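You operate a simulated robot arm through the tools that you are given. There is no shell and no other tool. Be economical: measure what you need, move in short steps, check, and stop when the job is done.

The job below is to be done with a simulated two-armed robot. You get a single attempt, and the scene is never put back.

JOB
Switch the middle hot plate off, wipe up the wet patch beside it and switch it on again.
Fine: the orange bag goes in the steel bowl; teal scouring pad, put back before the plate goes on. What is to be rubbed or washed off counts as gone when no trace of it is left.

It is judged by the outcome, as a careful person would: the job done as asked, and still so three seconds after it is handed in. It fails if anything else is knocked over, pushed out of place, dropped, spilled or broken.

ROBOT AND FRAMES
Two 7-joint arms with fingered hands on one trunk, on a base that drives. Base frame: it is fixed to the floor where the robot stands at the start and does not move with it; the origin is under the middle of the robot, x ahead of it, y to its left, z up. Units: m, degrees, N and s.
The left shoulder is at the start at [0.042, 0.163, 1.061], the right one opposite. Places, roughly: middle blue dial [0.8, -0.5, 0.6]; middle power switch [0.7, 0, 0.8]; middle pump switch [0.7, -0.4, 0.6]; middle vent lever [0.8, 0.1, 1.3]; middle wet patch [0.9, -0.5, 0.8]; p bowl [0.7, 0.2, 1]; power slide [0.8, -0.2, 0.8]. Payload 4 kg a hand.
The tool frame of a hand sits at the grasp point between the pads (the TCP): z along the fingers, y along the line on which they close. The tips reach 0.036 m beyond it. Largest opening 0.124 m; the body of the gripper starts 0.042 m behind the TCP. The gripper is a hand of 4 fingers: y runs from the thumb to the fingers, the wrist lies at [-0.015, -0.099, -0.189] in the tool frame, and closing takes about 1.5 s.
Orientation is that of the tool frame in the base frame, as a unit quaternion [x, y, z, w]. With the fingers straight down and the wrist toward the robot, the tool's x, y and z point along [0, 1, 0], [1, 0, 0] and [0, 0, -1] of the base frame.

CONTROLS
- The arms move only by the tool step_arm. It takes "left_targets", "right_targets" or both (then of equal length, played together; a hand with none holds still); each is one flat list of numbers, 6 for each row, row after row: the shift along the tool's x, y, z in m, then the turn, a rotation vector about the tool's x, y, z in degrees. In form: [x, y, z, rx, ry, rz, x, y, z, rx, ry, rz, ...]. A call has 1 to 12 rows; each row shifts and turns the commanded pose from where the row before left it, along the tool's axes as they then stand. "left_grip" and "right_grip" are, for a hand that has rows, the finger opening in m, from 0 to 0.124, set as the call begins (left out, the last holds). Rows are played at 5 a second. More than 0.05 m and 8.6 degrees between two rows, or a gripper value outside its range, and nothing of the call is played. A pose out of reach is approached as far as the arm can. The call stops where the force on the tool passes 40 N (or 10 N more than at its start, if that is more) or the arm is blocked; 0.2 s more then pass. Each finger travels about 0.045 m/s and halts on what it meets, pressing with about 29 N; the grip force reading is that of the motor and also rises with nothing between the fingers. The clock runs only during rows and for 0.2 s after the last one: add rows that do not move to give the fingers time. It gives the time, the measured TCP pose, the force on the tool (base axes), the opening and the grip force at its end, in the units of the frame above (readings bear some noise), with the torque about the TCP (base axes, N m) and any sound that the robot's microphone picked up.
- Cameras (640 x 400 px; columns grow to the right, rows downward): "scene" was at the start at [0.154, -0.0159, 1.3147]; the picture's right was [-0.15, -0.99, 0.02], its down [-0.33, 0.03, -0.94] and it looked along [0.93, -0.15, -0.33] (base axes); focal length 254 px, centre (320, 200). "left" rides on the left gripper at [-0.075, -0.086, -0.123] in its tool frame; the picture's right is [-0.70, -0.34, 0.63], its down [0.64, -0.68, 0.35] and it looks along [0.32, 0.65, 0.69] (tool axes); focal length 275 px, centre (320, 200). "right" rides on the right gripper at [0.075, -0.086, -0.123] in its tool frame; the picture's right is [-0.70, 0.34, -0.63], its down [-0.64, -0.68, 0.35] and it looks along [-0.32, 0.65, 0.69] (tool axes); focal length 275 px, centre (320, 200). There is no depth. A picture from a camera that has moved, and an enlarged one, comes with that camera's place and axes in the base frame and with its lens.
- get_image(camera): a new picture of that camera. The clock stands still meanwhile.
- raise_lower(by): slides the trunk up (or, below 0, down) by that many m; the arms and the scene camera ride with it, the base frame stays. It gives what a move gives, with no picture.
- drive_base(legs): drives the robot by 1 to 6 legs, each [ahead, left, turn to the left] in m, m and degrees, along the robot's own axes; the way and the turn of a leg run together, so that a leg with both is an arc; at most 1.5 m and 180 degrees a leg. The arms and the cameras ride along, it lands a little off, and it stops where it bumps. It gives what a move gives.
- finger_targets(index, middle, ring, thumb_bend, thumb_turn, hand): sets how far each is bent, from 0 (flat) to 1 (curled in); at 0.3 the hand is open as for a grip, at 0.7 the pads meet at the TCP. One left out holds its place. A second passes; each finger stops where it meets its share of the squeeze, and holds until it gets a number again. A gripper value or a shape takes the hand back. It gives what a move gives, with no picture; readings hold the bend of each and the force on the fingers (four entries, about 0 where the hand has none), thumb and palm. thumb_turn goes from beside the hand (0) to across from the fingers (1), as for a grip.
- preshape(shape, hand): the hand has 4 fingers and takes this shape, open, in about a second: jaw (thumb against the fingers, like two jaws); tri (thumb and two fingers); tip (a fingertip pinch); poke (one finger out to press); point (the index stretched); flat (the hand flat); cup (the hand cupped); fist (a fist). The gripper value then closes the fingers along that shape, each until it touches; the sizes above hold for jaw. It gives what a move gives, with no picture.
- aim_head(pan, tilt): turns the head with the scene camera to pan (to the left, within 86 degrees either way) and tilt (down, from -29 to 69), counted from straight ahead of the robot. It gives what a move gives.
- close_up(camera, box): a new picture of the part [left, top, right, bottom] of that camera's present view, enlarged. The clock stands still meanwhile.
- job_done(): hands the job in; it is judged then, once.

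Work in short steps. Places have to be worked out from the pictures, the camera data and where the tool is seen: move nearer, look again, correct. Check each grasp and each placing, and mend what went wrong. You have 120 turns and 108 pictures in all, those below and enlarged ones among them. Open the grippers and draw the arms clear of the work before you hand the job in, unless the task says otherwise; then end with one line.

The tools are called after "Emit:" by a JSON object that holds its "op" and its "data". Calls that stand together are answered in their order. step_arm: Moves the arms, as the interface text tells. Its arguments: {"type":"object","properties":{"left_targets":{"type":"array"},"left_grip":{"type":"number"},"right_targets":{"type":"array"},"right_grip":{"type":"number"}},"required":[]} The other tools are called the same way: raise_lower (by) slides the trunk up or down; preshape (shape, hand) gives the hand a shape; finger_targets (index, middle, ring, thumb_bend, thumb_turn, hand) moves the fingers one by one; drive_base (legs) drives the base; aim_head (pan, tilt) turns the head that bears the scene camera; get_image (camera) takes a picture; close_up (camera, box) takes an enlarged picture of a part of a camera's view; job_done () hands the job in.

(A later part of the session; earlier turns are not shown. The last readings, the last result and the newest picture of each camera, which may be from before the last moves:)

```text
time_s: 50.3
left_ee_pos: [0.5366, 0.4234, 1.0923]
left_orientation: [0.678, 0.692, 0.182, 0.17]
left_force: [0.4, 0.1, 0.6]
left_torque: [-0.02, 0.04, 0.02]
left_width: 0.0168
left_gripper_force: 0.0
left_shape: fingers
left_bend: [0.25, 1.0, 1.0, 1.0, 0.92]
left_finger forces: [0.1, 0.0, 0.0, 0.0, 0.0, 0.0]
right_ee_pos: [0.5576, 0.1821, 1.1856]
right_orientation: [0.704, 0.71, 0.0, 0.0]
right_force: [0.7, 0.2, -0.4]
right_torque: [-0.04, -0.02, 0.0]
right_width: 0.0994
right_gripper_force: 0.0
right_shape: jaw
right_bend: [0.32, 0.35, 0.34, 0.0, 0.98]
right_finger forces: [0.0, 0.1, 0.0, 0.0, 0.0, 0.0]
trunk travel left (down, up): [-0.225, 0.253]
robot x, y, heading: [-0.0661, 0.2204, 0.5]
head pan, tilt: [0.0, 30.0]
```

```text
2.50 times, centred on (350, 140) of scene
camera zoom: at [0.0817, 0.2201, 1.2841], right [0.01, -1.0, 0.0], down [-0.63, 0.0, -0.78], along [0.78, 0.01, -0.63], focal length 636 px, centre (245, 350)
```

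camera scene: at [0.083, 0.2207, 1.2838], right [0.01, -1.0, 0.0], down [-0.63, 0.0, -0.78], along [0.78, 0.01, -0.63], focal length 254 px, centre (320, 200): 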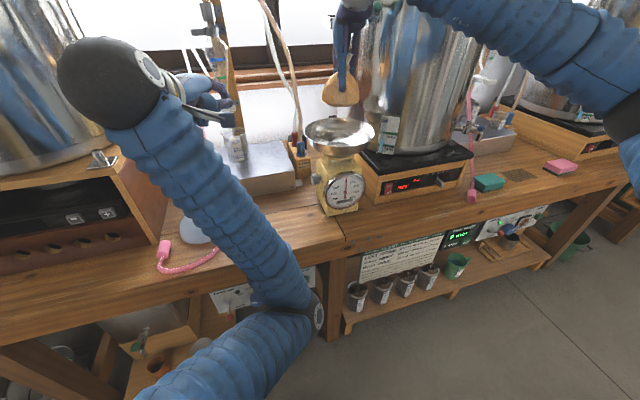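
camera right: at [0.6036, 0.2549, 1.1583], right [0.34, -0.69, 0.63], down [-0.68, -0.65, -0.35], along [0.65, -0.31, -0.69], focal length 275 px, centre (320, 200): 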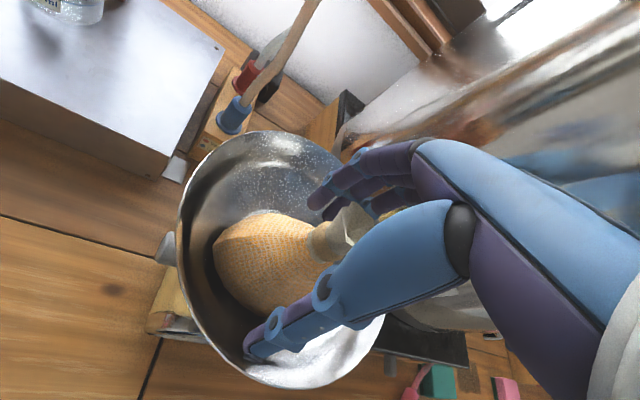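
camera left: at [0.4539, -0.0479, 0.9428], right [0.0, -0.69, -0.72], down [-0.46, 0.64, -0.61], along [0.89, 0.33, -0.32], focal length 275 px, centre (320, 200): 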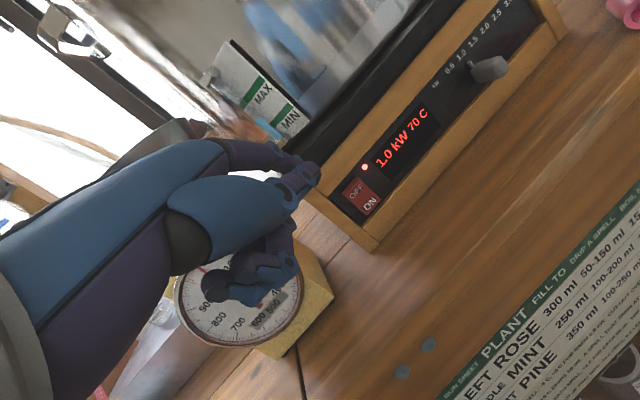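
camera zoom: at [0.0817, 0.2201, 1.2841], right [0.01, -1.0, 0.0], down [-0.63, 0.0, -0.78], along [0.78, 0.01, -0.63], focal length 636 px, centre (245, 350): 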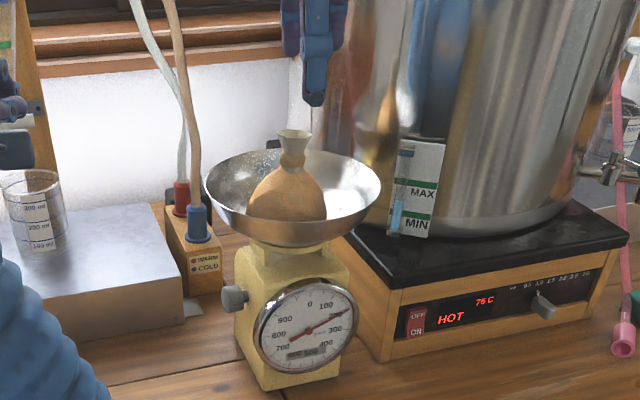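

Bag is upright in the bowl. I drive back to y≈-0.27 for the pad and patch.

Emit:
{"op": "drive_base", "data": {"legs": [[0, -0.49, 0], [0.06, 0, -0.4]]}}

Emit:
{"op": "aim_head", "data": {"pan": -10, "tilt": 32}}

Emit:
{"op": "get_image", "data": {"camera": "scene"}}

Emit:
{"op": "get_image", "data": {"camera": "right"}}

```text
time_s: 53.8
left_ee_pos: [0.604, -0.0757, 1.0897]
left_orientation: [0.679, 0.691, 0.181, 0.17]
left_force: [0.9, 0.0, 0.1]
left_torque: [-0.03, -0.01, 0.0]
left_width: 0.0167
left_gripper_force: 0.1
left_shape: fingers
left_bend: [0.25, 1.0, 1.0, 1.0, 0.92]
left_finger forces: [0.0, 0.0, 0.0, 0.0, 0.0, 0.0]
right_ee_pos: [0.6267, -0.3179, 1.1826]
right_orientation: [0.706, 0.708, -0.001, 0.0]
right_force: [0.6, 1.0, -0.6]
right_torque: [-0.02, 0.05, 0.02]
right_width: 0.0998
right_gripper_force: 0.1
right_shape: jaw
right_bend: [0.32, 0.35, 0.34, 0.0, 0.98]
right_finger forces: [0.0, 0.1, 0.0, 0.0, 0.1, 0.0]
trunk travel left (down, up): [-0.225, 0.253]
robot x, y, heading: [0.0011, -0.2734, 0.2]
head pan, tilt: [0.0, 30.0]
```

```text
time_s: 54.5
left_ee_pos: [0.6018, -0.0751, 1.0929]
left_orientation: [0.679, 0.69, 0.182, 0.171]
left_force: [-0.6, 0.0, 0.1]
left_torque: [-0.02, -0.03, 0.02]
left_width: 0.0171
left_gripper_force: 0.1
left_shape: fingers
left_bend: [0.25, 1.0, 1.0, 1.0, 0.92]
left_finger forces: [0.0, 0.0, 0.0, 0.0, 0.0, 0.1]
right_ee_pos: [0.6237, -0.3191, 1.1847]
right_orientation: [0.707, 0.708, 0.0, 0.001]
right_force: [0.0, -0.3, 0.5]
right_torque: [-0.01, -0.03, 0.02]
right_width: 0.0997
right_gripper_force: 0.0
right_shape: jaw
right_bend: [0.32, 0.35, 0.34, 0.0, 0.98]
right_finger forces: [0.0, 0.0, 0.1, 0.0, 0.0, 0.1]
trunk travel left (down, up): [-0.225, 0.253]
robot x, y, heading: [-0.0013, -0.2765, 0.3]
head pan, tilt: [-10.0, 32.0]
```

```text
52 pictures are left
camera scene: at [0.1443, -0.2929, 1.2813], right [-0.17, -0.99, 0.03], down [-0.65, 0.09, -0.76], along [0.74, -0.14, -0.65], focal length 254 px, centre (320, 200)
```

scene: 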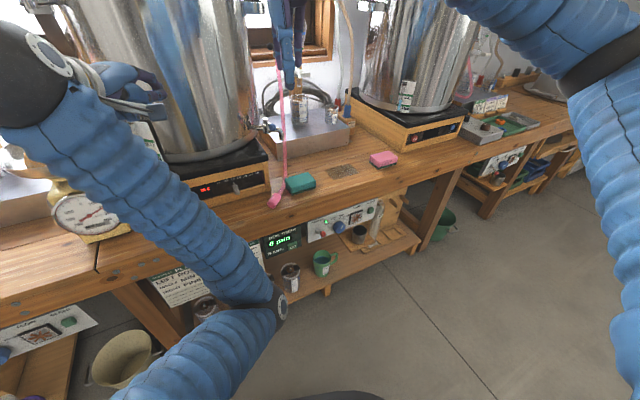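

```text
51 pictures are left
camera right: at [0.5377, -0.2441, 1.3076], right [0.34, -0.7, 0.63], down [-0.68, -0.65, -0.35], along [0.65, -0.31, -0.69], focal length 275 px, centre (320, 200)
```

right: 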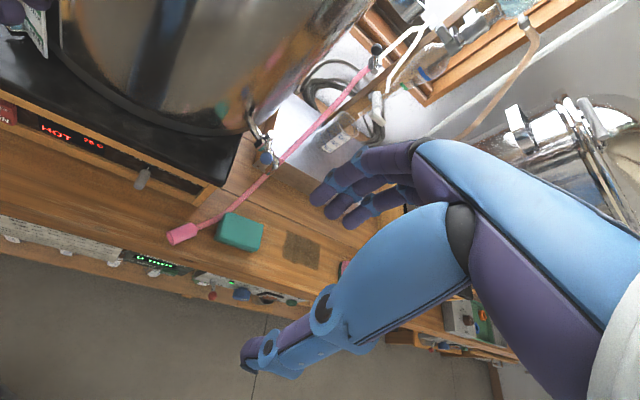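

The pad's footprint is about 0.084×0.055 m centred at (0.8165, -0.3575), yawed ~19° left. I bring the hand above it, slightly toward its right end (the tube lies at its left end), and yaw to match.

Emit:
{"op": "step_arm", "data": {"right_targets": [-0.0071, 0.0281, 0.0336, 0, 0, 0, -0.0071, 0.0281, 0.0336, 0, 0, 0, -0.0071, 0.0281, 0.0336, 0, 0, 0, -0.0071, 0.0281, 0.0336, 0, 0, 0, -0.0071, 0.0281, 0.0336, 0, 0, 0, -0.0071, 0.0281, 0.0336, 0, 0, 0, -0.0071, 0.0281, 0.0336, 0, 0, 0, 0, 0, 0, 0, 0, -6.5, 0, 0, 0, 0, 0, -6.5, 0, 0, 0, 0, 0, -6.5], "right_grip": 0.11}}

Emit:
{"op": "get_image", "data": {"camera": "right"}}

Emit:
{"op": "close_up", "data": {"camera": "scene", "box": [240, 90, 420, 220]}}

```text
time_s: 56.7
left_ee_pos: [0.6011, -0.0763, 1.0912]
left_orientation: [0.679, 0.69, 0.183, 0.17]
left_force: [0.1, -0.8, 0.1]
left_torque: [0.0, 0.04, 0.02]
left_width: 0.0169
left_gripper_force: 0.0
left_shape: fingers
left_bend: [0.25, 1.0, 1.0, 1.0, 0.92]
left_finger forces: [0.1, 0.1, 0.2, 0.0, 0.1, 0.0]
right_ee_pos: [0.8201, -0.3676, 0.9498]
right_orientation: [0.575, 0.818, 0.001, 0.0]
right_force: [-0.4, -0.2, 0.4]
right_torque: [0.01, 0.04, 0.01]
right_width: 0.1098
right_gripper_force: 0.1
right_shape: jaw
right_bend: [0.31, 0.33, 0.32, 0.23, 0.98]
right_finger forces: [0.1, 0.1, 0.0, 0.0, 0.0, 0.0]
trunk travel left (down, up): [-0.225, 0.253]
robot x, y, heading: [0.0002, -0.2749, 0.4]
head pan, tilt: [-10.0, 32.0]
```

```text
50 pictures are left
camera right: at [0.7148, -0.3274, 1.0726], right [0.55, -0.54, 0.63], down [-0.42, -0.84, -0.35], along [0.72, -0.08, -0.69], focal length 275 px, centre (320, 200)
```

right: 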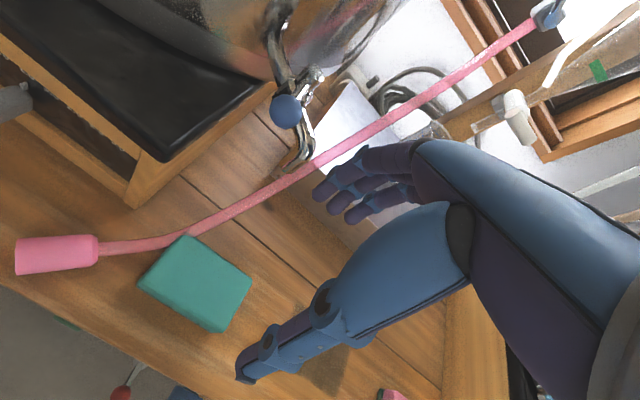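

```text
3.08 times, centred on (330, 155) of scene
camera zoom: at [0.1445, -0.2931, 1.2812], right [-0.17, -0.99, 0.03], down [-0.65, 0.09, -0.76], along [0.74, -0.14, -0.65], focal length 783 px, centre (289, 338)
```

zoom: 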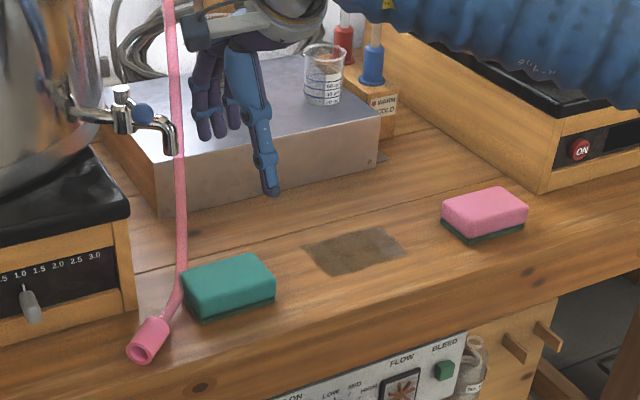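

Fingers are lined up with the pad and clear of the tube by a few cm. I descend to just above the pad and check.

Emit:
{"op": "step_arm", "data": {"right_targets": [0, 0, 0.026, 0, 0, 0, 0, 0, 0.026, 0, 0, 0, 0, 0, 0.026, 0, 0, 0, 0, 0, 0.026, 0, 0, 0]}}

Emit:
{"op": "get_image", "data": {"camera": "right"}}

Emit:
{"op": "close_up", "data": {"camera": "scene", "box": [240, 90, 420, 220]}}

```text
time_s: 57.7
left_ee_pos: [0.6039, -0.076, 1.0936]
left_orientation: [0.679, 0.691, 0.182, 0.17]
left_force: [-0.7, 0.0, -0.8]
left_torque: [-0.01, -0.04, 0.01]
left_width: 0.0172
left_gripper_force: 0.0
left_shape: fingers
left_bend: [0.25, 1.0, 1.0, 1.0, 0.92]
left_finger forces: [0.0, 0.0, 0.1, 0.0, 0.0, 0.1]
right_ee_pos: [0.8213, -0.3664, 0.8445]
right_orientation: [0.577, 0.817, 0.0, 0.0]
right_force: [0.0, -0.6, 0.3]
right_torque: [-0.01, -0.01, -0.01]
right_width: 0.1098
right_gripper_force: 0.1
right_shape: jaw
right_bend: [0.31, 0.33, 0.32, 0.23, 0.98]
right_finger forces: [0.1, 0.0, 0.0, 0.1, 0.0, 0.0]
trunk travel left (down, up): [-0.225, 0.253]
robot x, y, heading: [0.0012, -0.2739, 0.3]
head pan, tilt: [-10.0, 32.0]
```

```text
48 pictures are left
camera right: at [0.7153, -0.3258, 0.9672], right [0.55, -0.54, 0.63], down [-0.43, -0.84, -0.35], along [0.72, -0.08, -0.69], focal length 275 px, centre (320, 200)
```

right: 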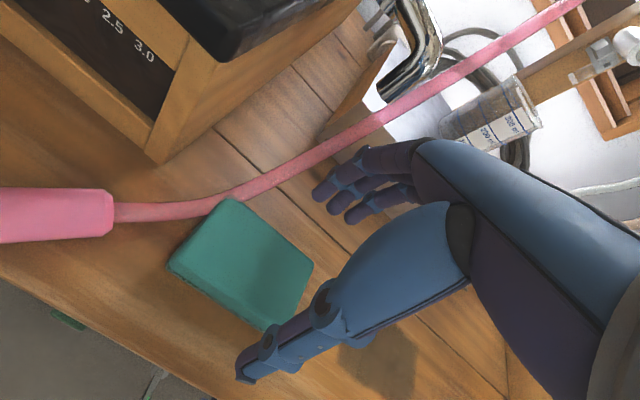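

```text
3.08 times, centred on (330, 155) of scene
camera zoom: at [0.145, -0.2931, 1.2811], right [-0.17, -0.99, 0.03], down [-0.65, 0.09, -0.76], along [0.74, -0.14, -0.65], focal length 783 px, centre (289, 338)
```

zoom: 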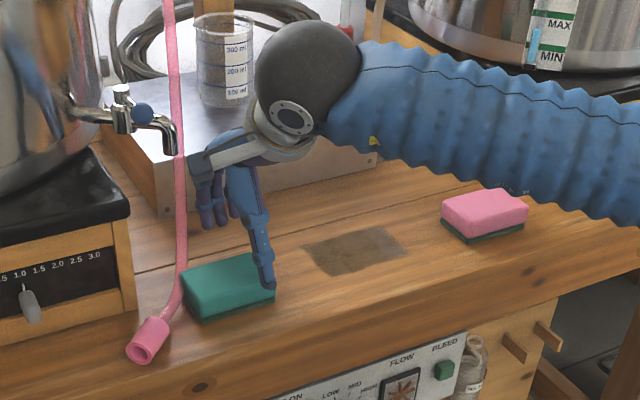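

Re-measured, the pad's centre is about (0.804, -0.351). I shift the hand 11 mm back and 13 mm left, then look once more.

Emit:
{"op": "step_arm", "data": {"right_targets": [0.013, -0.0111, 0, 0, 0, 0]}}

Emit:
{"op": "get_image", "data": {"camera": "right"}}

Emit:
{"op": "close_up", "data": {"camera": "scene", "box": [260, 130, 360, 210]}}

```text
time_s: 58.1
left_ee_pos: [0.6028, -0.0759, 1.093]
left_orientation: [0.68, 0.69, 0.181, 0.171]
left_force: [0.3, -0.3, -1.0]
left_torque: [-0.03, 0.02, -0.01]
left_width: 0.017
left_gripper_force: 0.1
left_shape: fingers
left_bend: [0.25, 1.0, 1.0, 1.0, 0.92]
left_finger forces: [0.0, 0.0, 0.0, 0.0, 0.0, 0.0]
right_ee_pos: [0.8051, -0.3582, 0.8451]
right_orientation: [0.577, 0.817, -0.001, 0.0]
right_force: [-0.3, 0.2, 0.2]
right_torque: [-0.01, 0.0, -0.02]
right_width: 0.11
right_gripper_force: 0.0
right_shape: jaw
right_bend: [0.31, 0.33, 0.32, 0.23, 0.98]
right_finger forces: [0.0, 0.0, 0.0, 0.0, 0.0, 0.0]
trunk travel left (down, up): [-0.225, 0.253]
robot x, y, heading: [0.0011, -0.2745, 0.2]
head pan, tilt: [-10.0, 32.0]
```

```text
46 pictures are left
camera right: at [0.6999, -0.3178, 0.9679], right [0.55, -0.54, 0.63], down [-0.43, -0.84, -0.35], along [0.72, -0.08, -0.69], focal length 275 px, centre (320, 200)
```

right: 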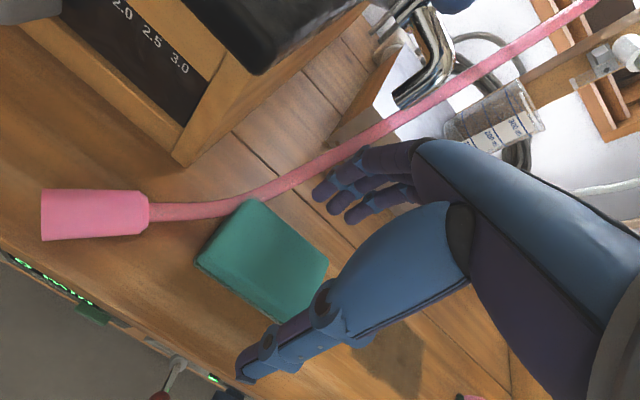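

```text
5.00 times, centred on (310, 170) of scene
camera zoom: at [0.1446, -0.293, 1.2812], right [-0.17, -0.99, 0.03], down [-0.65, 0.09, -0.76], along [0.74, -0.14, -0.65], focal length 1272 px, centre (370, 350)
```

zoom: 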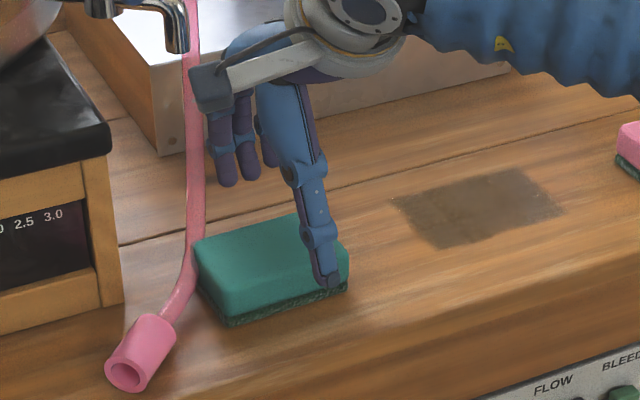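

The offset is now ~1 cm right and ~6 mm far. I shift 5 mm back, lower to z≈0.808 and look before closing.

Emit:
{"op": "step_arm", "data": {"right_targets": [0.003, -0.005, 0.012, 0, 0, 0, 0, 0, 0.0125, 0, 0, 0, 0, 0, 0.0125, 0, 0, 0]}}

Emit:
{"op": "get_image", "data": {"camera": "right"}}

Emit:
{"op": "close_up", "data": {"camera": "scene", "box": [260, 130, 360, 210]}}

```text
time_s: 58.9
left_ee_pos: [0.6032, -0.0763, 1.0922]
left_orientation: [0.679, 0.691, 0.182, 0.17]
left_force: [0.1, 0.2, 0.6]
left_torque: [0.0, -0.01, -0.02]
left_width: 0.017
left_gripper_force: 0.0
left_shape: fingers
left_bend: [0.25, 1.0, 1.0, 1.0, 0.92]
left_finger forces: [0.1, 0.0, 0.0, 0.0, 0.0, 0.0]
right_ee_pos: [0.801, -0.359, 0.8082]
right_orientation: [0.576, 0.817, 0.0, 0.0]
right_force: [0.4, -0.3, -0.3]
right_torque: [0.03, 0.0, -0.02]
right_width: 0.1099
right_gripper_force: 0.2
right_shape: jaw
right_bend: [0.31, 0.33, 0.32, 0.23, 0.98]
right_finger forces: [0.1, 0.0, 0.0, 0.0, 0.0, 0.1]
trunk travel left (down, up): [-0.225, 0.253]
robot x, y, heading: [0.0009, -0.2778, 0.1]
head pan, tilt: [-10.0, 32.0]
```

```text
44 pictures are left
camera right: at [0.6946, -0.3176, 0.931], right [0.55, -0.54, 0.63], down [-0.43, -0.84, -0.35], along [0.72, -0.08, -0.69], focal length 275 px, centre (320, 200)
```

right: 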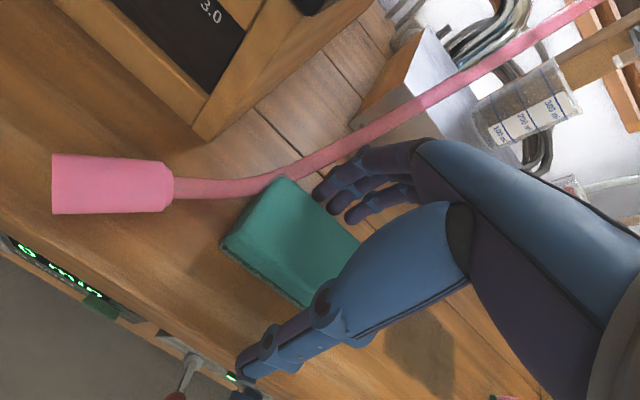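

```text
5.00 times, centred on (310, 170) of scene
camera zoom: at [0.1449, -0.2931, 1.2811], right [-0.17, -0.99, 0.03], down [-0.65, 0.09, -0.76], along [0.74, -0.14, -0.65], focal length 1272 px, centre (370, 350)
```

zoom: 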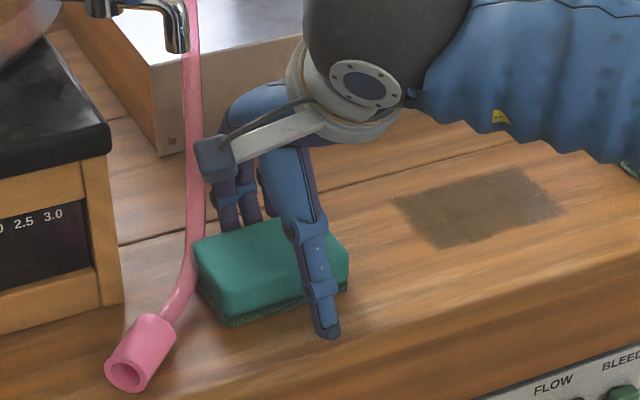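

Thumb is in front, fingers behind the pad, tube free. I close on the pad.

Emit:
{"op": "step_arm", "data": {"right_targets": [0, 0, 0, 0, 0, 0, 0, 0, 0, 0, 0, 0, 0, 0, 0, 0, 0, 0, 0, 0, 0, 0, 0, 0, 0, 0, 0, 0, 0, 0, 0, 0, 0, 0, 0, 0, 0, 0, 0, 0, 0, 0], "right_grip": 0.03}}

Emit:
{"op": "get_image", "data": {"camera": "right"}}

Emit:
{"op": "close_up", "data": {"camera": "scene", "box": [260, 130, 360, 210]}}

```text
time_s: 60.5
left_ee_pos: [0.6027, -0.0756, 1.0931]
left_orientation: [0.679, 0.69, 0.181, 0.171]
left_force: [0.9, 0.2, 0.9]
left_torque: [0.0, 0.01, 0.0]
left_width: 0.0167
left_gripper_force: 0.0
left_shape: fingers
left_bend: [0.25, 1.0, 1.0, 1.0, 0.92]
left_finger forces: [0.0, 0.0, 0.1, 0.0, 0.0, 0.0]
right_ee_pos: [0.8005, -0.3584, 0.8085]
right_orientation: [0.577, 0.817, -0.001, 0.0]
right_force: [-1.2, -0.3, 4.2]
right_torque: [0.05, 0.0, 0.01]
right_width: 0.0661
right_gripper_force: 29.2
right_shape: jaw
right_bend: [0.41, 0.45, 0.44, 0.54, 0.99]
right_finger forces: [16.1, 8.8, 3.6, 0.1, 30.2, 0.1]
trunk travel left (down, up): [-0.225, 0.253]
robot x, y, heading: [0.0025, -0.2755, 0.2]
head pan, tilt: [-10.0, 32.0]
```

```text
42 pictures are left
camera right: at [0.6943, -0.3176, 0.9318], right [0.55, -0.54, 0.63], down [-0.43, -0.84, -0.35], along [0.72, -0.08, -0.69], focal length 275 px, centre (320, 200)
```

right: 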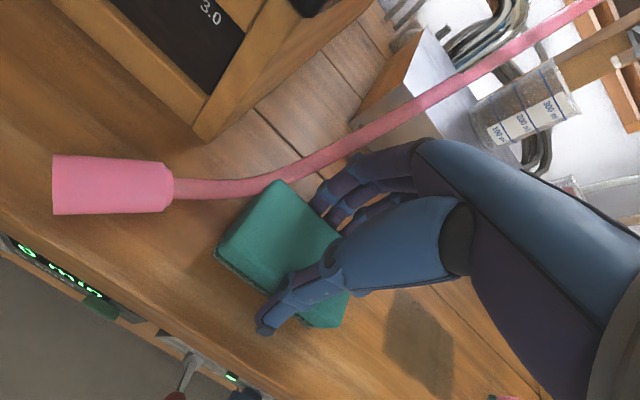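

```text
5.00 times, centred on (310, 170) of scene
camera zoom: at [0.1444, -0.293, 1.2812], right [-0.17, -0.99, 0.03], down [-0.65, 0.09, -0.76], along [0.74, -0.14, -0.65], focal length 1272 px, centre (370, 350)
```

zoom: 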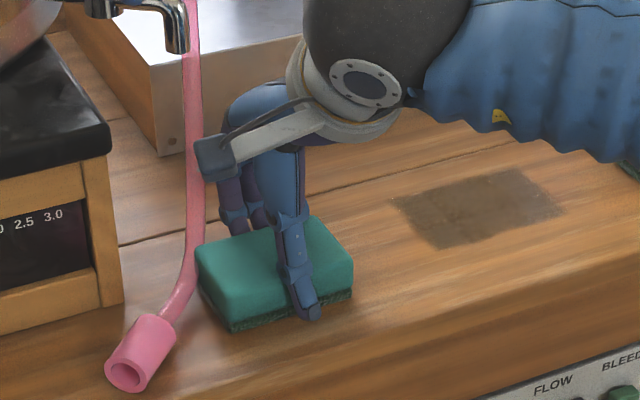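

The pad is held (0.066 wide). I lift it 4 cm and move it over the patch.

Emit:
{"op": "step_arm", "data": {"right_targets": [0, 0, -0.01, 0, 0, 0, -0.004, 0, -0.015, 0, 0, 0, -0.01, 0, -0.015, 0, 0, 0]}}

Emit:
{"op": "close_up", "data": {"camera": "scene", "box": [260, 130, 360, 210]}}

```text
time_s: 61.3
left_ee_pos: [0.6024, -0.0758, 1.0937]
left_orientation: [0.679, 0.69, 0.182, 0.171]
left_force: [-0.1, 0.3, 0.2]
left_torque: [-0.07, -0.04, 0.01]
left_width: 0.0168
left_gripper_force: 0.0
left_shape: fingers
left_bend: [0.25, 1.0, 1.0, 1.0, 0.92]
left_finger forces: [0.0, 0.1, 0.0, 0.0, 0.0, 0.0]
right_ee_pos: [0.8042, -0.3724, 0.8477]
right_orientation: [0.577, 0.817, 0.0, 0.0]
right_force: [0.0, 0.5, -0.1]
right_torque: [0.06, -0.04, 0.04]
right_width: 0.0663
right_gripper_force: 29.2
right_shape: jaw
right_bend: [0.41, 0.45, 0.43, 0.55, 0.99]
right_finger forces: [16.8, 9.0, 3.9, 0.0, 29.3, 0.0]
trunk travel left (down, up): [-0.225, 0.253]
robot x, y, heading: [0.0025, -0.2766, 0.5]
head pan, tilt: [-10.0, 32.0]
```

```text
5.00 times, centred on (310, 170) of scene
camera zoom: at [0.1445, -0.2932, 1.2812], right [-0.17, -0.99, 0.03], down [-0.65, 0.09, -0.76], along [0.74, -0.14, -0.65], focal length 1272 px, centre (370, 350)
```

zoom: 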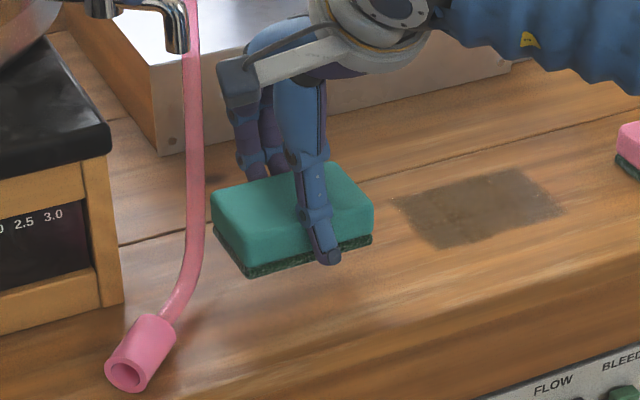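

Held firmly and level. I carry it over to the patch's near-left corner and lower it into light contact.

Emit:
{"op": "step_arm", "data": {"right_targets": [-0.0436, 0.001, 0, 0, 0, 0, -0.0436, 0.001, 0, 0, 0, 0, -0.0436, 0.001, 0, 0, 0, 0, 0, 0, 0.018, 0, 0, 0, 0, 0, 0.014, 0, 0, 0, 0, 0, 0.007, 0, 0, 0]}}

Emit:
{"op": "close_up", "data": {"camera": "scene", "box": [280, 130, 400, 210]}}

Emit:
{"op": "get_image", "data": {"camera": "right"}}

```text
time_s: 62.7
left_ee_pos: [0.6029, -0.0767, 1.0923]
left_orientation: [0.68, 0.69, 0.182, 0.17]
left_force: [0.1, -0.7, 0.4]
left_torque: [0.0, 0.02, -0.02]
left_width: 0.017
left_gripper_force: 0.1
left_shape: fingers
left_bend: [0.25, 1.0, 1.0, 1.0, 0.92]
left_finger forces: [0.1, 0.0, 0.0, 0.1, 0.0, 0.1]
right_ee_pos: [0.8522, -0.4939, 0.8112]
right_orientation: [0.576, 0.818, 0.0, 0.0]
right_force: [0.7, -0.7, 1.2]
right_torque: [0.01, -0.06, -0.05]
right_width: 0.066
right_gripper_force: 28.9
right_shape: jaw
right_bend: [0.41, 0.45, 0.44, 0.55, 0.99]
right_finger forces: [16.9, 8.9, 3.7, 0.0, 29.8, 0.0]
trunk travel left (down, up): [-0.225, 0.253]
robot x, y, heading: [0.0002, -0.2754, 0.4]
head pan, tilt: [-10.0, 32.0]
```

```text
5.00 times, centred on (340, 170) of scene
camera zoom: at [0.1443, -0.2931, 1.2813], right [-0.17, -0.99, 0.03], down [-0.65, 0.09, -0.76], along [0.74, -0.14, -0.65], focal length 1272 px, centre (220, 350)
```

zoom: 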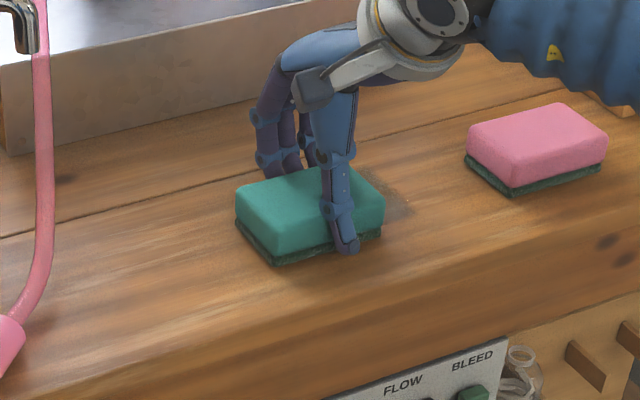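

```text
38 pictures are left
camera right: at [0.746, -0.4536, 0.932], right [0.55, -0.54, 0.63], down [-0.43, -0.84, -0.35], along [0.72, -0.08, -0.69], focal length 275 px, centre (320, 200)
```

right: 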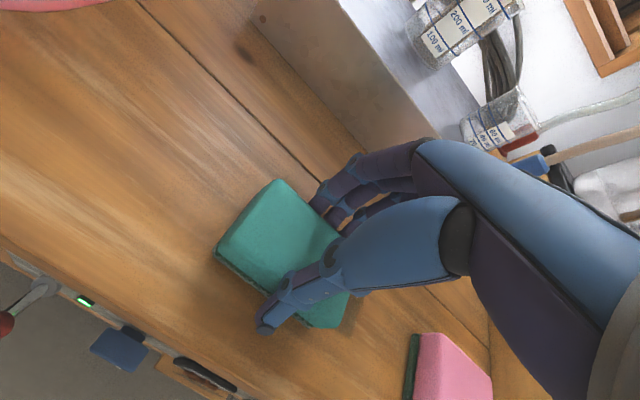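

The pad covers the near-left part of the patch. I press 6 mm and sweep lanes along the patch, stepping toward the far edge.

Emit:
{"op": "step_arm", "data": {"right_targets": [0, 0, 0.006, 0, 0, 0, -0.025, 0, 0, 0, 0, 0, -0.027, 0, 0, 0, 0, 0, 0, 0.013, 0, 0, 0, 0, 0.026, 0, 0, 0, 0, 0, 0.026, 0, 0, 0, 0, 0, 0, 0.013, 0, 0, 0, 0, -0.026, 0, 0, 0, 0, 0, -0.026, 0, 0, 0, 0, 0, 0, 0.01, 0, 0, 0, 0, 0.026, 0, 0, 0, 0, 0, 0.026, 0, 0, 0, 0, 0]}}

Emit:
{"op": "close_up", "data": {"camera": "scene", "box": [280, 130, 400, 210]}}

```text
time_s: 65.3
left_ee_pos: [0.6026, -0.0779, 1.0933]
left_orientation: [0.68, 0.69, 0.182, 0.171]
left_force: [0.0, 1.2, 0.1]
left_torque: [-0.01, -0.01, -0.04]
left_width: 0.0169
left_gripper_force: 0.1
left_shape: fingers
left_bend: [0.25, 1.0, 1.0, 1.0, 0.92]
left_finger forces: [0.0, 0.0, 0.0, 0.0, 0.0, 0.0]
right_ee_pos: [0.8936, -0.5035, 0.807]
right_orientation: [0.579, 0.815, 0.0, 0.004]
right_force: [-1.9, -2.3, 13.2]
right_torque: [0.03, 0.06, 0.13]
right_width: 0.0758
right_gripper_force: 28.9
right_shape: jaw
right_bend: [0.41, 0.45, 0.44, 0.54, 1.0]
right_finger forces: [16.4, 9.1, 4.2, 0.0, 35.9, 0.0]
trunk travel left (down, up): [-0.225, 0.253]
robot x, y, heading: [-0.0037, -0.2753, 0.1]
head pan, tilt: [-10.0, 32.0]
stopped in row 12 (right hand): the force on the tool passed its limit (the readings are from after the stop); the commanded pose is now the measured one
```

```text
5.00 times, centred on (340, 170) of scene
camera zoom: at [0.1443, -0.2932, 1.2807], right [-0.17, -0.98, 0.03], down [-0.65, 0.09, -0.76], along [0.74, -0.15, -0.65], focal length 1272 px, centre (220, 350)
```

zoom: 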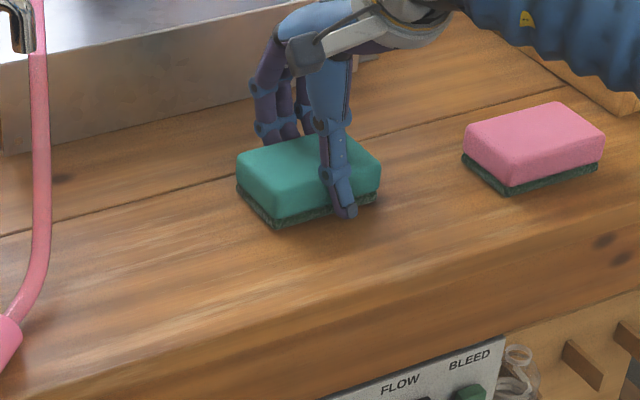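

The visible patch is gone; the sweep stopped in its last row on friction. I lift the pad and inspect the surface beneath.

Emit:
{"op": "step_arm", "data": {"right_targets": [0, 0, -0.02, 0, 0, 0, 0, -0.005, -0.03, 0, 0, 0, 0.03, -0.03, -0.02, 0, 0, 0, 0.035, -0.03, 0, 0, 0, 0]}}

Emit:
{"op": "close_up", "data": {"camera": "scene", "box": [280, 130, 400, 210]}}

Emit:
{"op": "get_image", "data": {"camera": "right"}}

```text
time_s: 66.3
left_ee_pos: [0.6037, -0.0788, 1.0931]
left_orientation: [0.68, 0.689, 0.182, 0.171]
left_force: [-0.1, -0.3, 0.7]
left_torque: [0.03, 0.0, 0.0]
left_width: 0.0166
left_gripper_force: 0.1
left_shape: fingers
left_bend: [0.25, 1.0, 1.0, 1.0, 0.92]
left_finger forces: [0.0, 0.0, 0.1, 0.1, 0.1, 0.0]
right_ee_pos: [0.8107, -0.4649, 0.8738]
right_orientation: [0.58, 0.814, -0.001, 0.003]
right_force: [0.6, -0.5, -0.2]
right_torque: [-0.04, -0.01, 0.0]
right_width: 0.076
right_gripper_force: 29.2
right_shape: jaw
right_bend: [0.41, 0.45, 0.44, 0.54, 0.99]
right_finger forces: [17.7, 9.0, 3.6, 0.1, 30.2, 0.1]
trunk travel left (down, up): [-0.225, 0.253]
robot x, y, heading: [0.0022, -0.2756, 0.2]
head pan, tilt: [-10.0, 32.0]
```

```text
5.00 times, centred on (340, 170) of scene
camera zoom: at [0.145, -0.2941, 1.2811], right [-0.17, -0.98, 0.03], down [-0.65, 0.09, -0.76], along [0.74, -0.15, -0.65], focal length 1272 px, centre (220, 350)
```

zoom: 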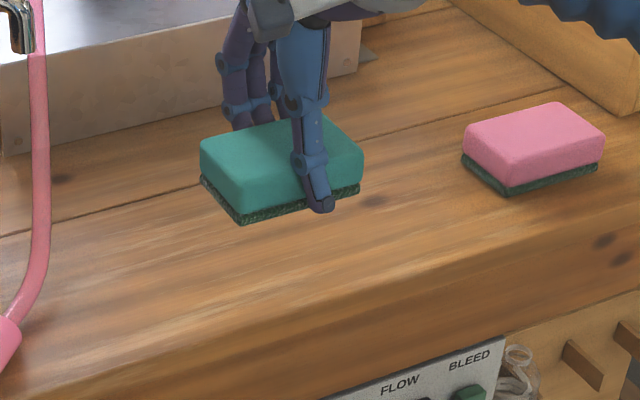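

```text
35 pictures are left
camera right: at [0.7041, -0.4211, 0.9967], right [0.54, -0.54, 0.64], down [-0.43, -0.83, -0.34], along [0.72, -0.09, -0.69], focal length 275 px, centre (320, 200)
```

right: 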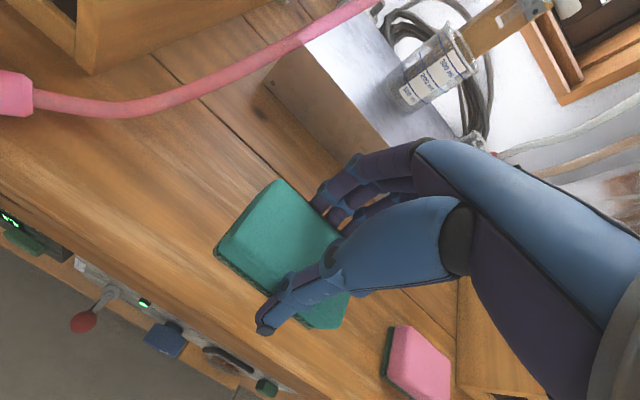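

A small dark spot remains at about (0.89, -0.555), maybe a wood knot. I zoom in more closely.

Emit:
{"op": "close_up", "data": {"camera": "scene", "box": [325, 150, 385, 190]}}

```text
10.00 times, centred on (355, 170) of scene
camera zoom: at [0.145, -0.2941, 1.2811], right [-0.17, -0.98, 0.03], down [-0.65, 0.09, -0.76], along [0.74, -0.15, -0.65], focal length 2544 px, centre (-30, 500)
```

zoom: 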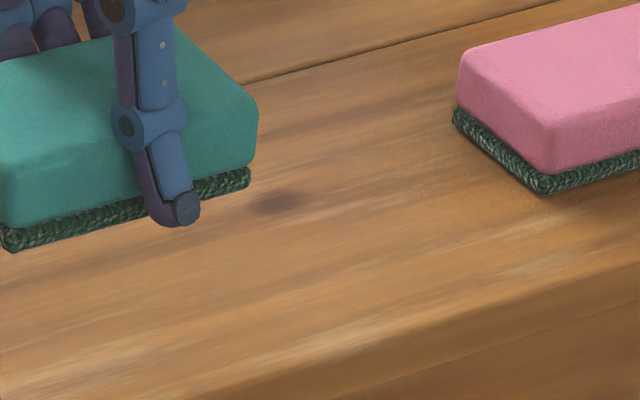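

It resembles the other wood knots. I shift the pad further left to see the whole wiped area.

Emit:
{"op": "step_arm", "data": {"right_targets": [0.035, 0, 0, 0, 0, 0, 0.03, 0, 0, 0, 0, 0]}}

Emit:
{"op": "close_up", "data": {"camera": "scene", "box": [310, 145, 385, 195]}}

```text
time_s: 66.9
left_ee_pos: [0.6037, -0.079, 1.0926]
left_orientation: [0.68, 0.689, 0.182, 0.171]
left_force: [0.0, 0.0, 0.0]
left_torque: [0.0, -0.01, 0.0]
left_width: 0.0169
left_gripper_force: 0.0
left_shape: fingers
left_bend: [0.25, 1.0, 1.0, 1.0, 0.92]
left_finger forces: [0.1, 0.1, 0.1, 0.0, 0.1, 0.1]
right_ee_pos: [0.7899, -0.4031, 0.8736]
right_orientation: [0.58, 0.815, -0.001, 0.003]
right_force: [-1.0, -0.3, -0.2]
right_torque: [-0.01, -0.01, 0.01]
right_width: 0.0761
right_gripper_force: 28.8
right_shape: jaw
right_bend: [0.41, 0.45, 0.44, 0.54, 0.99]
right_finger forces: [17.7, 9.0, 3.6, 0.1, 30.2, 0.0]
trunk travel left (down, up): [-0.225, 0.253]
robot x, y, heading: [0.0038, -0.2733, 0.0]
head pan, tilt: [-10.0, 32.0]
```

```text
8.00 times, centred on (348, 170) of scene
camera zoom: at [0.1451, -0.2941, 1.2811], right [-0.17, -0.98, 0.03], down [-0.65, 0.09, -0.76], along [0.74, -0.15, -0.65], focal length 2036 px, centre (100, 440)
```

zoom: 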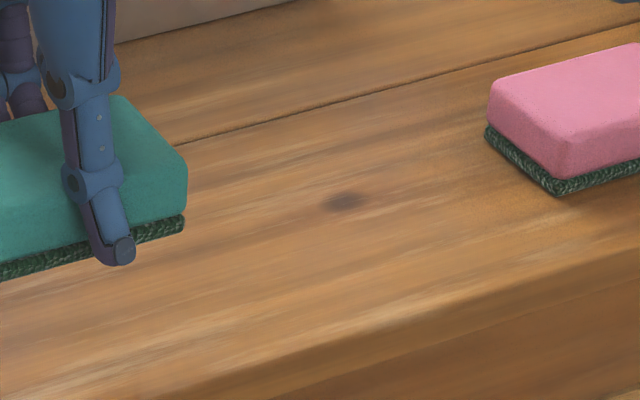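

The surface is clean apart from a natural knot. Now I take the pad back above its original spot and lower most of the way.

Emit:
{"op": "step_arm", "data": {"right_targets": [0.018, 0.0142, 0, 0, 0, 0, 0.018, 0.0142, 0, 0, 0, 0, 0, 0, 0.025, 0, 0, 0, 0, 0, 0.02, 0, 0, 0]}}

Emit:
{"op": "close_up", "data": {"camera": "scene", "box": [260, 130, 360, 210]}}

Emit:
{"op": "get_image", "data": {"camera": "right"}}

```text
time_s: 67.9
left_ee_pos: [0.6035, -0.0782, 1.0927]
left_orientation: [0.679, 0.69, 0.183, 0.171]
left_force: [0.4, 0.3, -0.2]
left_torque: [-0.01, 0.03, -0.01]
left_width: 0.017
left_gripper_force: 0.3
left_shape: fingers
left_bend: [0.25, 1.0, 1.0, 1.0, 0.92]
left_finger forces: [0.0, 0.0, 0.0, 0.0, 0.1, 0.0]
right_ee_pos: [0.8046, -0.3587, 0.8303]
right_orientation: [0.58, 0.815, 0.0, 0.002]
right_force: [0.5, 0.2, 0.2]
right_torque: [0.02, 0.0, -0.01]
right_width: 0.076
right_gripper_force: 28.9
right_shape: jaw
right_bend: [0.41, 0.45, 0.44, 0.54, 0.99]
right_finger forces: [17.7, 8.9, 3.7, 0.0, 30.1, 0.1]
trunk travel left (down, up): [-0.225, 0.253]
robot x, y, heading: [-0.0028, -0.2764, 0.3]
head pan, tilt: [-10.0, 32.0]
```

```text
5.00 times, centred on (310, 170) of scene
camera zoom: at [0.1451, -0.294, 1.2811], right [-0.17, -0.98, 0.03], down [-0.65, 0.09, -0.76], along [0.74, -0.15, -0.65], focal length 1272 px, centre (370, 350)
```

zoom: 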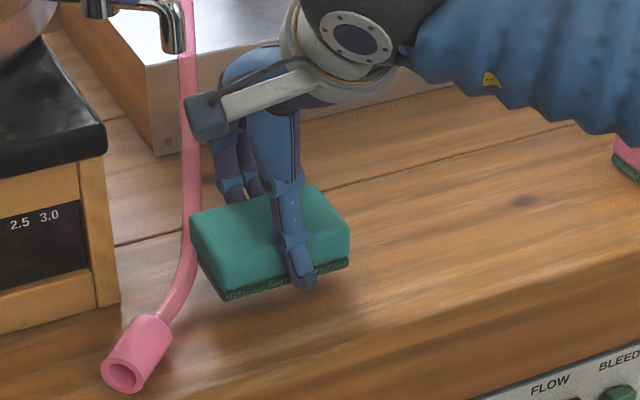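

```text
31 pictures are left
camera right: at [0.6992, -0.3169, 0.9527], right [0.54, -0.54, 0.64], down [-0.43, -0.83, -0.34], along [0.72, -0.09, -0.69], focal length 275 px, centre (320, 200)
```

right: 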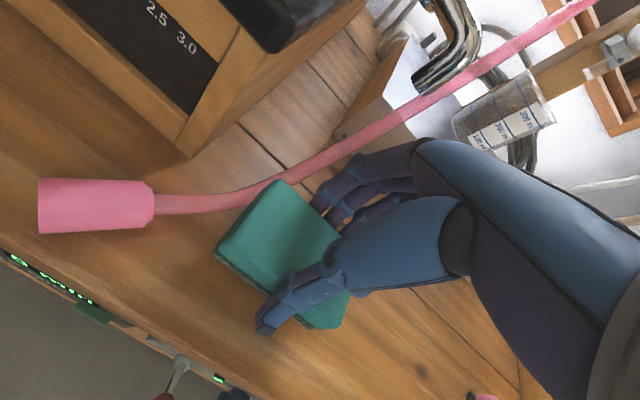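

Position matches the original outline once lowered. I lower the last 2 cm gently.

Emit:
{"op": "step_arm", "data": {"right_targets": [0, 0, 0.012, 0, 0, 0, 0, 0, 0.006, 0, 0, 0, 0, 0, 0.002, 0, 0, 0]}}

```text
time_s: 68.7
left_ee_pos: [0.6039, -0.0785, 1.0926]
left_orientation: [0.68, 0.689, 0.182, 0.171]
left_force: [-1.1, 0.4, -0.3]
left_torque: [0.01, 0.0, 0.01]
left_width: 0.0169
left_gripper_force: 0.0
left_shape: fingers
left_bend: [0.25, 1.0, 1.0, 1.0, 0.92]
left_finger forces: [0.0, 0.0, 0.0, 0.0, 0.0, 0.0]
right_ee_pos: [0.8066, -0.3596, 0.8099]
right_orientation: [0.58, 0.815, 0.0, 0.003]
right_force: [-0.3, -0.9, 0.1]
right_torque: [0.0, -0.01, 0.0]
right_width: 0.0664
right_gripper_force: 28.8
right_shape: jaw
right_bend: [0.41, 0.45, 0.44, 0.54, 0.99]
right_finger forces: [17.7, 9.0, 3.6, 0.0, 30.1, 0.0]
trunk travel left (down, up): [-0.225, 0.253]
robot x, y, heading: [0.0023, -0.2759, 0.2]
head pan, tilt: [-10.0, 32.0]
```

Almost touching; 3 mm more.

Emit:
{"op": "step_arm", "data": {"right_targets": [0, -0.002, 0.001, 0, 0, 0, 0, 0, 0.0015, 0, 0, 0]}}

Emit:
{"op": "close_up", "data": {"camera": "scene", "box": [260, 130, 360, 210]}}

```text
time_s: 69.3
left_ee_pos: [0.6032, -0.0783, 1.0934]
left_orientation: [0.68, 0.69, 0.182, 0.17]
left_force: [-0.2, -0.7, -0.4]
left_torque: [-0.01, -0.03, 0.0]
left_width: 0.017
left_gripper_force: 0.1
left_shape: fingers
left_bend: [0.25, 1.0, 1.0, 1.0, 0.92]
left_finger forces: [0.0, 0.0, 0.0, 0.0, 0.0, 0.0]
right_ee_pos: [0.8033, -0.3607, 0.8093]
right_orientation: [0.581, 0.814, -0.001, 0.004]
right_force: [-0.3, -0.9, 6.3]
right_torque: [0.02, -0.1, -0.01]
right_width: 0.0666
right_gripper_force: 29.7
right_shape: jaw
right_bend: [0.41, 0.45, 0.44, 0.54, 0.99]
right_finger forces: [18.1, 9.5, 3.7, 0.1, 31.8, 0.0]
trunk travel left (down, up): [-0.225, 0.253]
robot x, y, heading: [-0.0008, -0.2776, -0.2]
head pan, tilt: [-10.0, 32.0]
```

```text
5.00 times, centred on (310, 170) of scene
camera zoom: at [0.1445, -0.2941, 1.2814], right [-0.17, -0.98, 0.03], down [-0.65, 0.09, -0.76], along [0.74, -0.15, -0.65], focal length 1272 px, centre (370, 350)
```

zoom: 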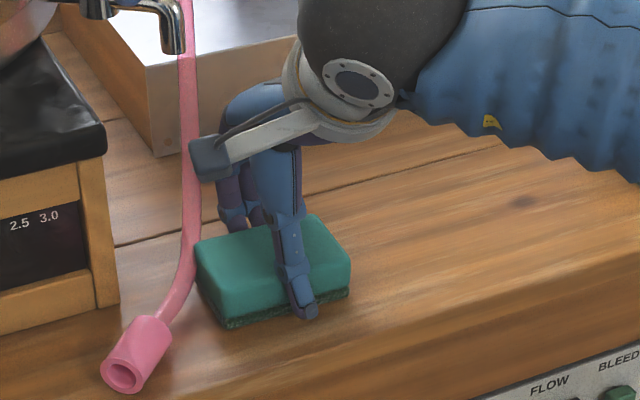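

The pad is back in place. I release it and rise.

Emit:
{"op": "step_arm", "data": {"right_targets": [0, 0, 0, 0, 0, 0, 0, 0, 0, 0, 0, 0, 0, 0, 0, 0, 0, 0, 0, 0, 0, 0, 0, 0, 0, 0, 0, 0, 0, 0, 0, 0, -0.015, 0, 0, 0, 0, 0, -0.03, 0, 0, 0, -0.01, -0.01, -0.04, 0, 0, 0, -0.01, -0.02, -0.04, 0, 0, 0, -0.01, -0.03, -0.035, 0, 0, 0, -0.01, -0.03, -0.035, 0, 0, 0, -0.01, -0.03, -0.035, 0, 0, 0], "right_grip": 0.11}}

Emit:
{"op": "close_up", "data": {"camera": "scene", "box": [240, 110, 400, 210]}}

```text
time_s: 71.9
left_ee_pos: [0.6018, -0.0786, 1.0925]
left_orientation: [0.68, 0.689, 0.182, 0.171]
left_force: [-0.5, -0.1, 0.0]
left_torque: [0.01, 0.02, 0.0]
left_width: 0.0168
left_gripper_force: 0.0
left_shape: fingers
left_bend: [0.25, 1.0, 1.0, 1.0, 0.92]
left_finger forces: [0.1, 0.0, 0.0, 0.1, 0.1, 0.1]
right_ee_pos: [0.7045, -0.4428, 1.0382]
right_orientation: [0.579, 0.815, -0.001, 0.004]
right_force: [0.3, 0.1, -0.4]
right_torque: [-0.04, 0.02, -0.03]
right_width: 0.1096
right_gripper_force: 0.1
right_shape: jaw
right_bend: [0.31, 0.33, 0.32, 0.23, 0.98]
right_finger forces: [0.0, 0.1, 0.0, 0.0, 0.0, 0.1]
trunk travel left (down, up): [-0.225, 0.253]
robot x, y, heading: [-0.001, -0.2727, 0.1]
head pan, tilt: [-10.0, 32.0]
```

```text
4.00 times, centred on (320, 160) of scene
camera zoom: at [0.1442, -0.2942, 1.2813], right [-0.17, -0.99, 0.03], down [-0.65, 0.09, -0.76], along [0.74, -0.15, -0.65], focal length 1018 px, centre (320, 360)
```

zoom: 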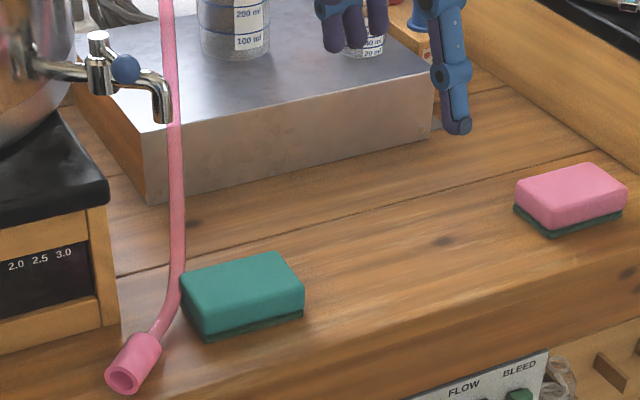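

All in place. I retract the right hand, then drive back and left to the earlier switching position.

Emit:
{"op": "step_arm", "data": {"right_targets": [0.0098, -0.028, -0.03, 0, 0, 0, 0.0098, -0.028, -0.03, 0, 0, 0, 0.0098, -0.028, -0.03, 0, 0, 0, 0.0098, -0.028, -0.03, 0, 0, 0]}}

Emit:
{"op": "drive_base", "data": {"legs": [[-0.136, 0, 0], [0, 0.273, 0]]}}

Emit:
{"op": "get_image", "data": {"camera": "left"}}

```text
time_s: 72.9
left_ee_pos: [0.6036, -0.0784, 1.0936]
left_orientation: [0.68, 0.689, 0.182, 0.172]
left_force: [0.3, -0.6, 0.2]
left_torque: [0.03, -0.03, 0.01]
left_width: 0.0169
left_gripper_force: 0.0
left_shape: fingers
left_bend: [0.25, 1.0, 1.0, 1.0, 0.92]
left_finger forces: [0.0, 0.0, 0.0, 0.1, 0.0, 0.1]
right_ee_pos: [0.5868, -0.4417, 1.1561]
right_orientation: [0.579, 0.815, 0.0, 0.003]
right_force: [0.5, 0.5, -0.1]
right_torque: [0.01, -0.01, 0.02]
right_width: 0.1101
right_gripper_force: 0.1
right_shape: jaw
right_bend: [0.31, 0.33, 0.32, 0.23, 0.98]
right_finger forces: [0.0, 0.1, 0.0, 0.0, 0.0, 0.0]
trunk travel left (down, up): [-0.225, 0.253]
robot x, y, heading: [-0.0009, -0.2766, 0.1]
head pan, tilt: [-10.0, 32.0]
```

```text
time_s: 75.7
left_ee_pos: [0.468, 0.1937, 1.0916]
left_orientation: [0.681, 0.689, 0.181, 0.172]
left_force: [-0.5, 0.7, 0.7]
left_torque: [-0.03, 0.01, -0.01]
left_width: 0.0171
left_gripper_force: 0.1
left_shape: fingers
left_bend: [0.25, 1.0, 1.0, 1.0, 0.92]
left_finger forces: [0.1, 0.0, 0.0, 0.0, 0.0, 0.1]
right_ee_pos: [0.4512, -0.1695, 1.1559]
right_orientation: [0.581, 0.814, -0.001, 0.003]
right_force: [-0.7, -0.1, 0.8]
right_torque: [-0.03, -0.02, 0.02]
right_width: 0.1101
right_gripper_force: 0.0
right_shape: jaw
right_bend: [0.31, 0.33, 0.32, 0.23, 0.98]
right_finger forces: [0.0, 0.0, 0.0, 0.1, 0.1, 0.1]
trunk travel left (down, up): [-0.225, 0.253]
robot x, y, heading: [-0.1368, -0.0063, -0.0]
head pan, tilt: [-10.0, 32.0]
```

```text
28 pictures are left
camera left: at [0.3348, 0.1175, 1.1581], right [0.02, -0.69, -0.72], down [-0.44, 0.64, -0.63], along [0.9, 0.33, -0.29], focal length 275 px, centre (320, 200)
```

left: 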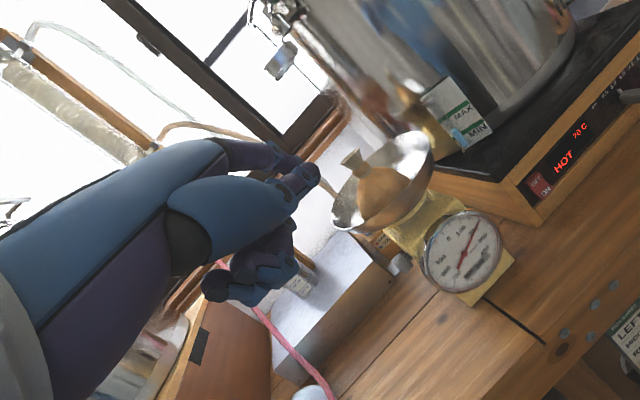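

I move the right hand aside and the left hand in front of the panel's column, away from the scale.

Emit:
{"op": "step_arm", "data": {"left_targets": [-0.034, 0, 0, 0, 0, 0, -0.034, 0, 0, 0, 0, 0, -0.034, 0, 0, 0, 0, 0, -0.034, 0, 0, 0, 0, 0, -0.034, 0, 0, 0, 0, 0], "right_targets": [-0.0378, -0.013, 0, 0, 0, 0, -0.0378, -0.013, 0, 0, 0, 0, -0.0378, -0.013, 0, 0, 0, 0, -0.0378, -0.013, 0, 0, 0, 0, -0.0378, -0.013, 0, 0, 0, 0]}}

Emit:
{"op": "step_arm", "data": {"left_targets": [0, -0.0022, 0.0429, 0, 0, 0, 0, -0.0022, 0.0429, 0, 0, 0, 0, -0.0022, 0.0429, 0, 0, 0, 0, -0.0022, 0.0429, 0, 0, 0]}}

Emit:
{"op": "get_image", "data": {"camera": "left"}}

```text
time_s: 76.9
left_ee_pos: [0.4751, 0.0381, 1.1073]
left_orientation: [0.668, 0.695, 0.201, 0.174]
left_force: [-0.3, -0.2, 1.2]
left_torque: [0.06, 0.04, -0.01]
left_width: 0.0168
left_gripper_force: 0.0
left_shape: fingers
left_bend: [0.25, 1.0, 1.0, 1.0, 0.92]
left_finger forces: [0.1, 0.1, 0.0, 0.1, 0.1, 0.0]
right_ee_pos: [0.4506, -0.3692, 1.1564]
right_orientation: [0.58, 0.814, 0.0, 0.002]
right_force: [0.3, -0.4, -0.1]
right_torque: [0.06, -0.03, 0.02]
right_width: 0.11
right_gripper_force: 0.1
right_shape: jaw
right_bend: [0.31, 0.33, 0.32, 0.23, 0.98]
right_finger forces: [0.0, 0.0, 0.0, 0.0, 0.0, 0.0]
trunk travel left (down, up): [-0.225, 0.253]
robot x, y, heading: [-0.1363, -0.0064, 0.2]
head pan, tilt: [-10.0, 32.0]
```

```text
time_s: 78.1
left_ee_pos: [0.5606, 0.0729, 0.9439]
left_orientation: [0.666, 0.694, 0.231, 0.147]
left_force: [-0.6, 0.0, 0.2]
left_torque: [0.02, 0.0, 0.02]
left_width: 0.017
left_gripper_force: 0.0
left_shape: fingers
left_bend: [0.25, 1.0, 1.0, 1.0, 0.92]
left_finger forces: [0.0, 0.0, 0.1, 0.0, 0.0, 0.0]
right_ee_pos: [0.4497, -0.369, 1.1569]
right_orientation: [0.58, 0.814, 0.0, 0.003]
right_force: [0.5, 0.0, 0.6]
right_torque: [0.0, -0.02, 0.02]
right_width: 0.1101
right_gripper_force: 0.1
right_shape: jaw
right_bend: [0.31, 0.33, 0.32, 0.23, 0.98]
right_finger forces: [0.1, 0.1, 0.1, 0.1, 0.0, 0.1]
trunk travel left (down, up): [-0.225, 0.253]
robot x, y, heading: [-0.1353, 0.0, 0.1]
head pan, tilt: [-10.0, 32.0]
stopped in row 4 (left hand): the arm was blocked; the commanded pose is now the measured one
```

```text
27 pictures are left
camera left: at [0.4286, -0.0171, 0.9959], right [0.08, -0.61, -0.79], down [-0.45, 0.68, -0.58], along [0.89, 0.4, -0.22], focal length 275 px, centre (320, 200)
```

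left: 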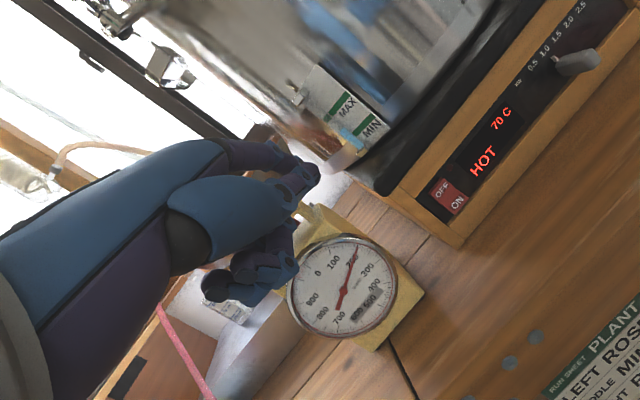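

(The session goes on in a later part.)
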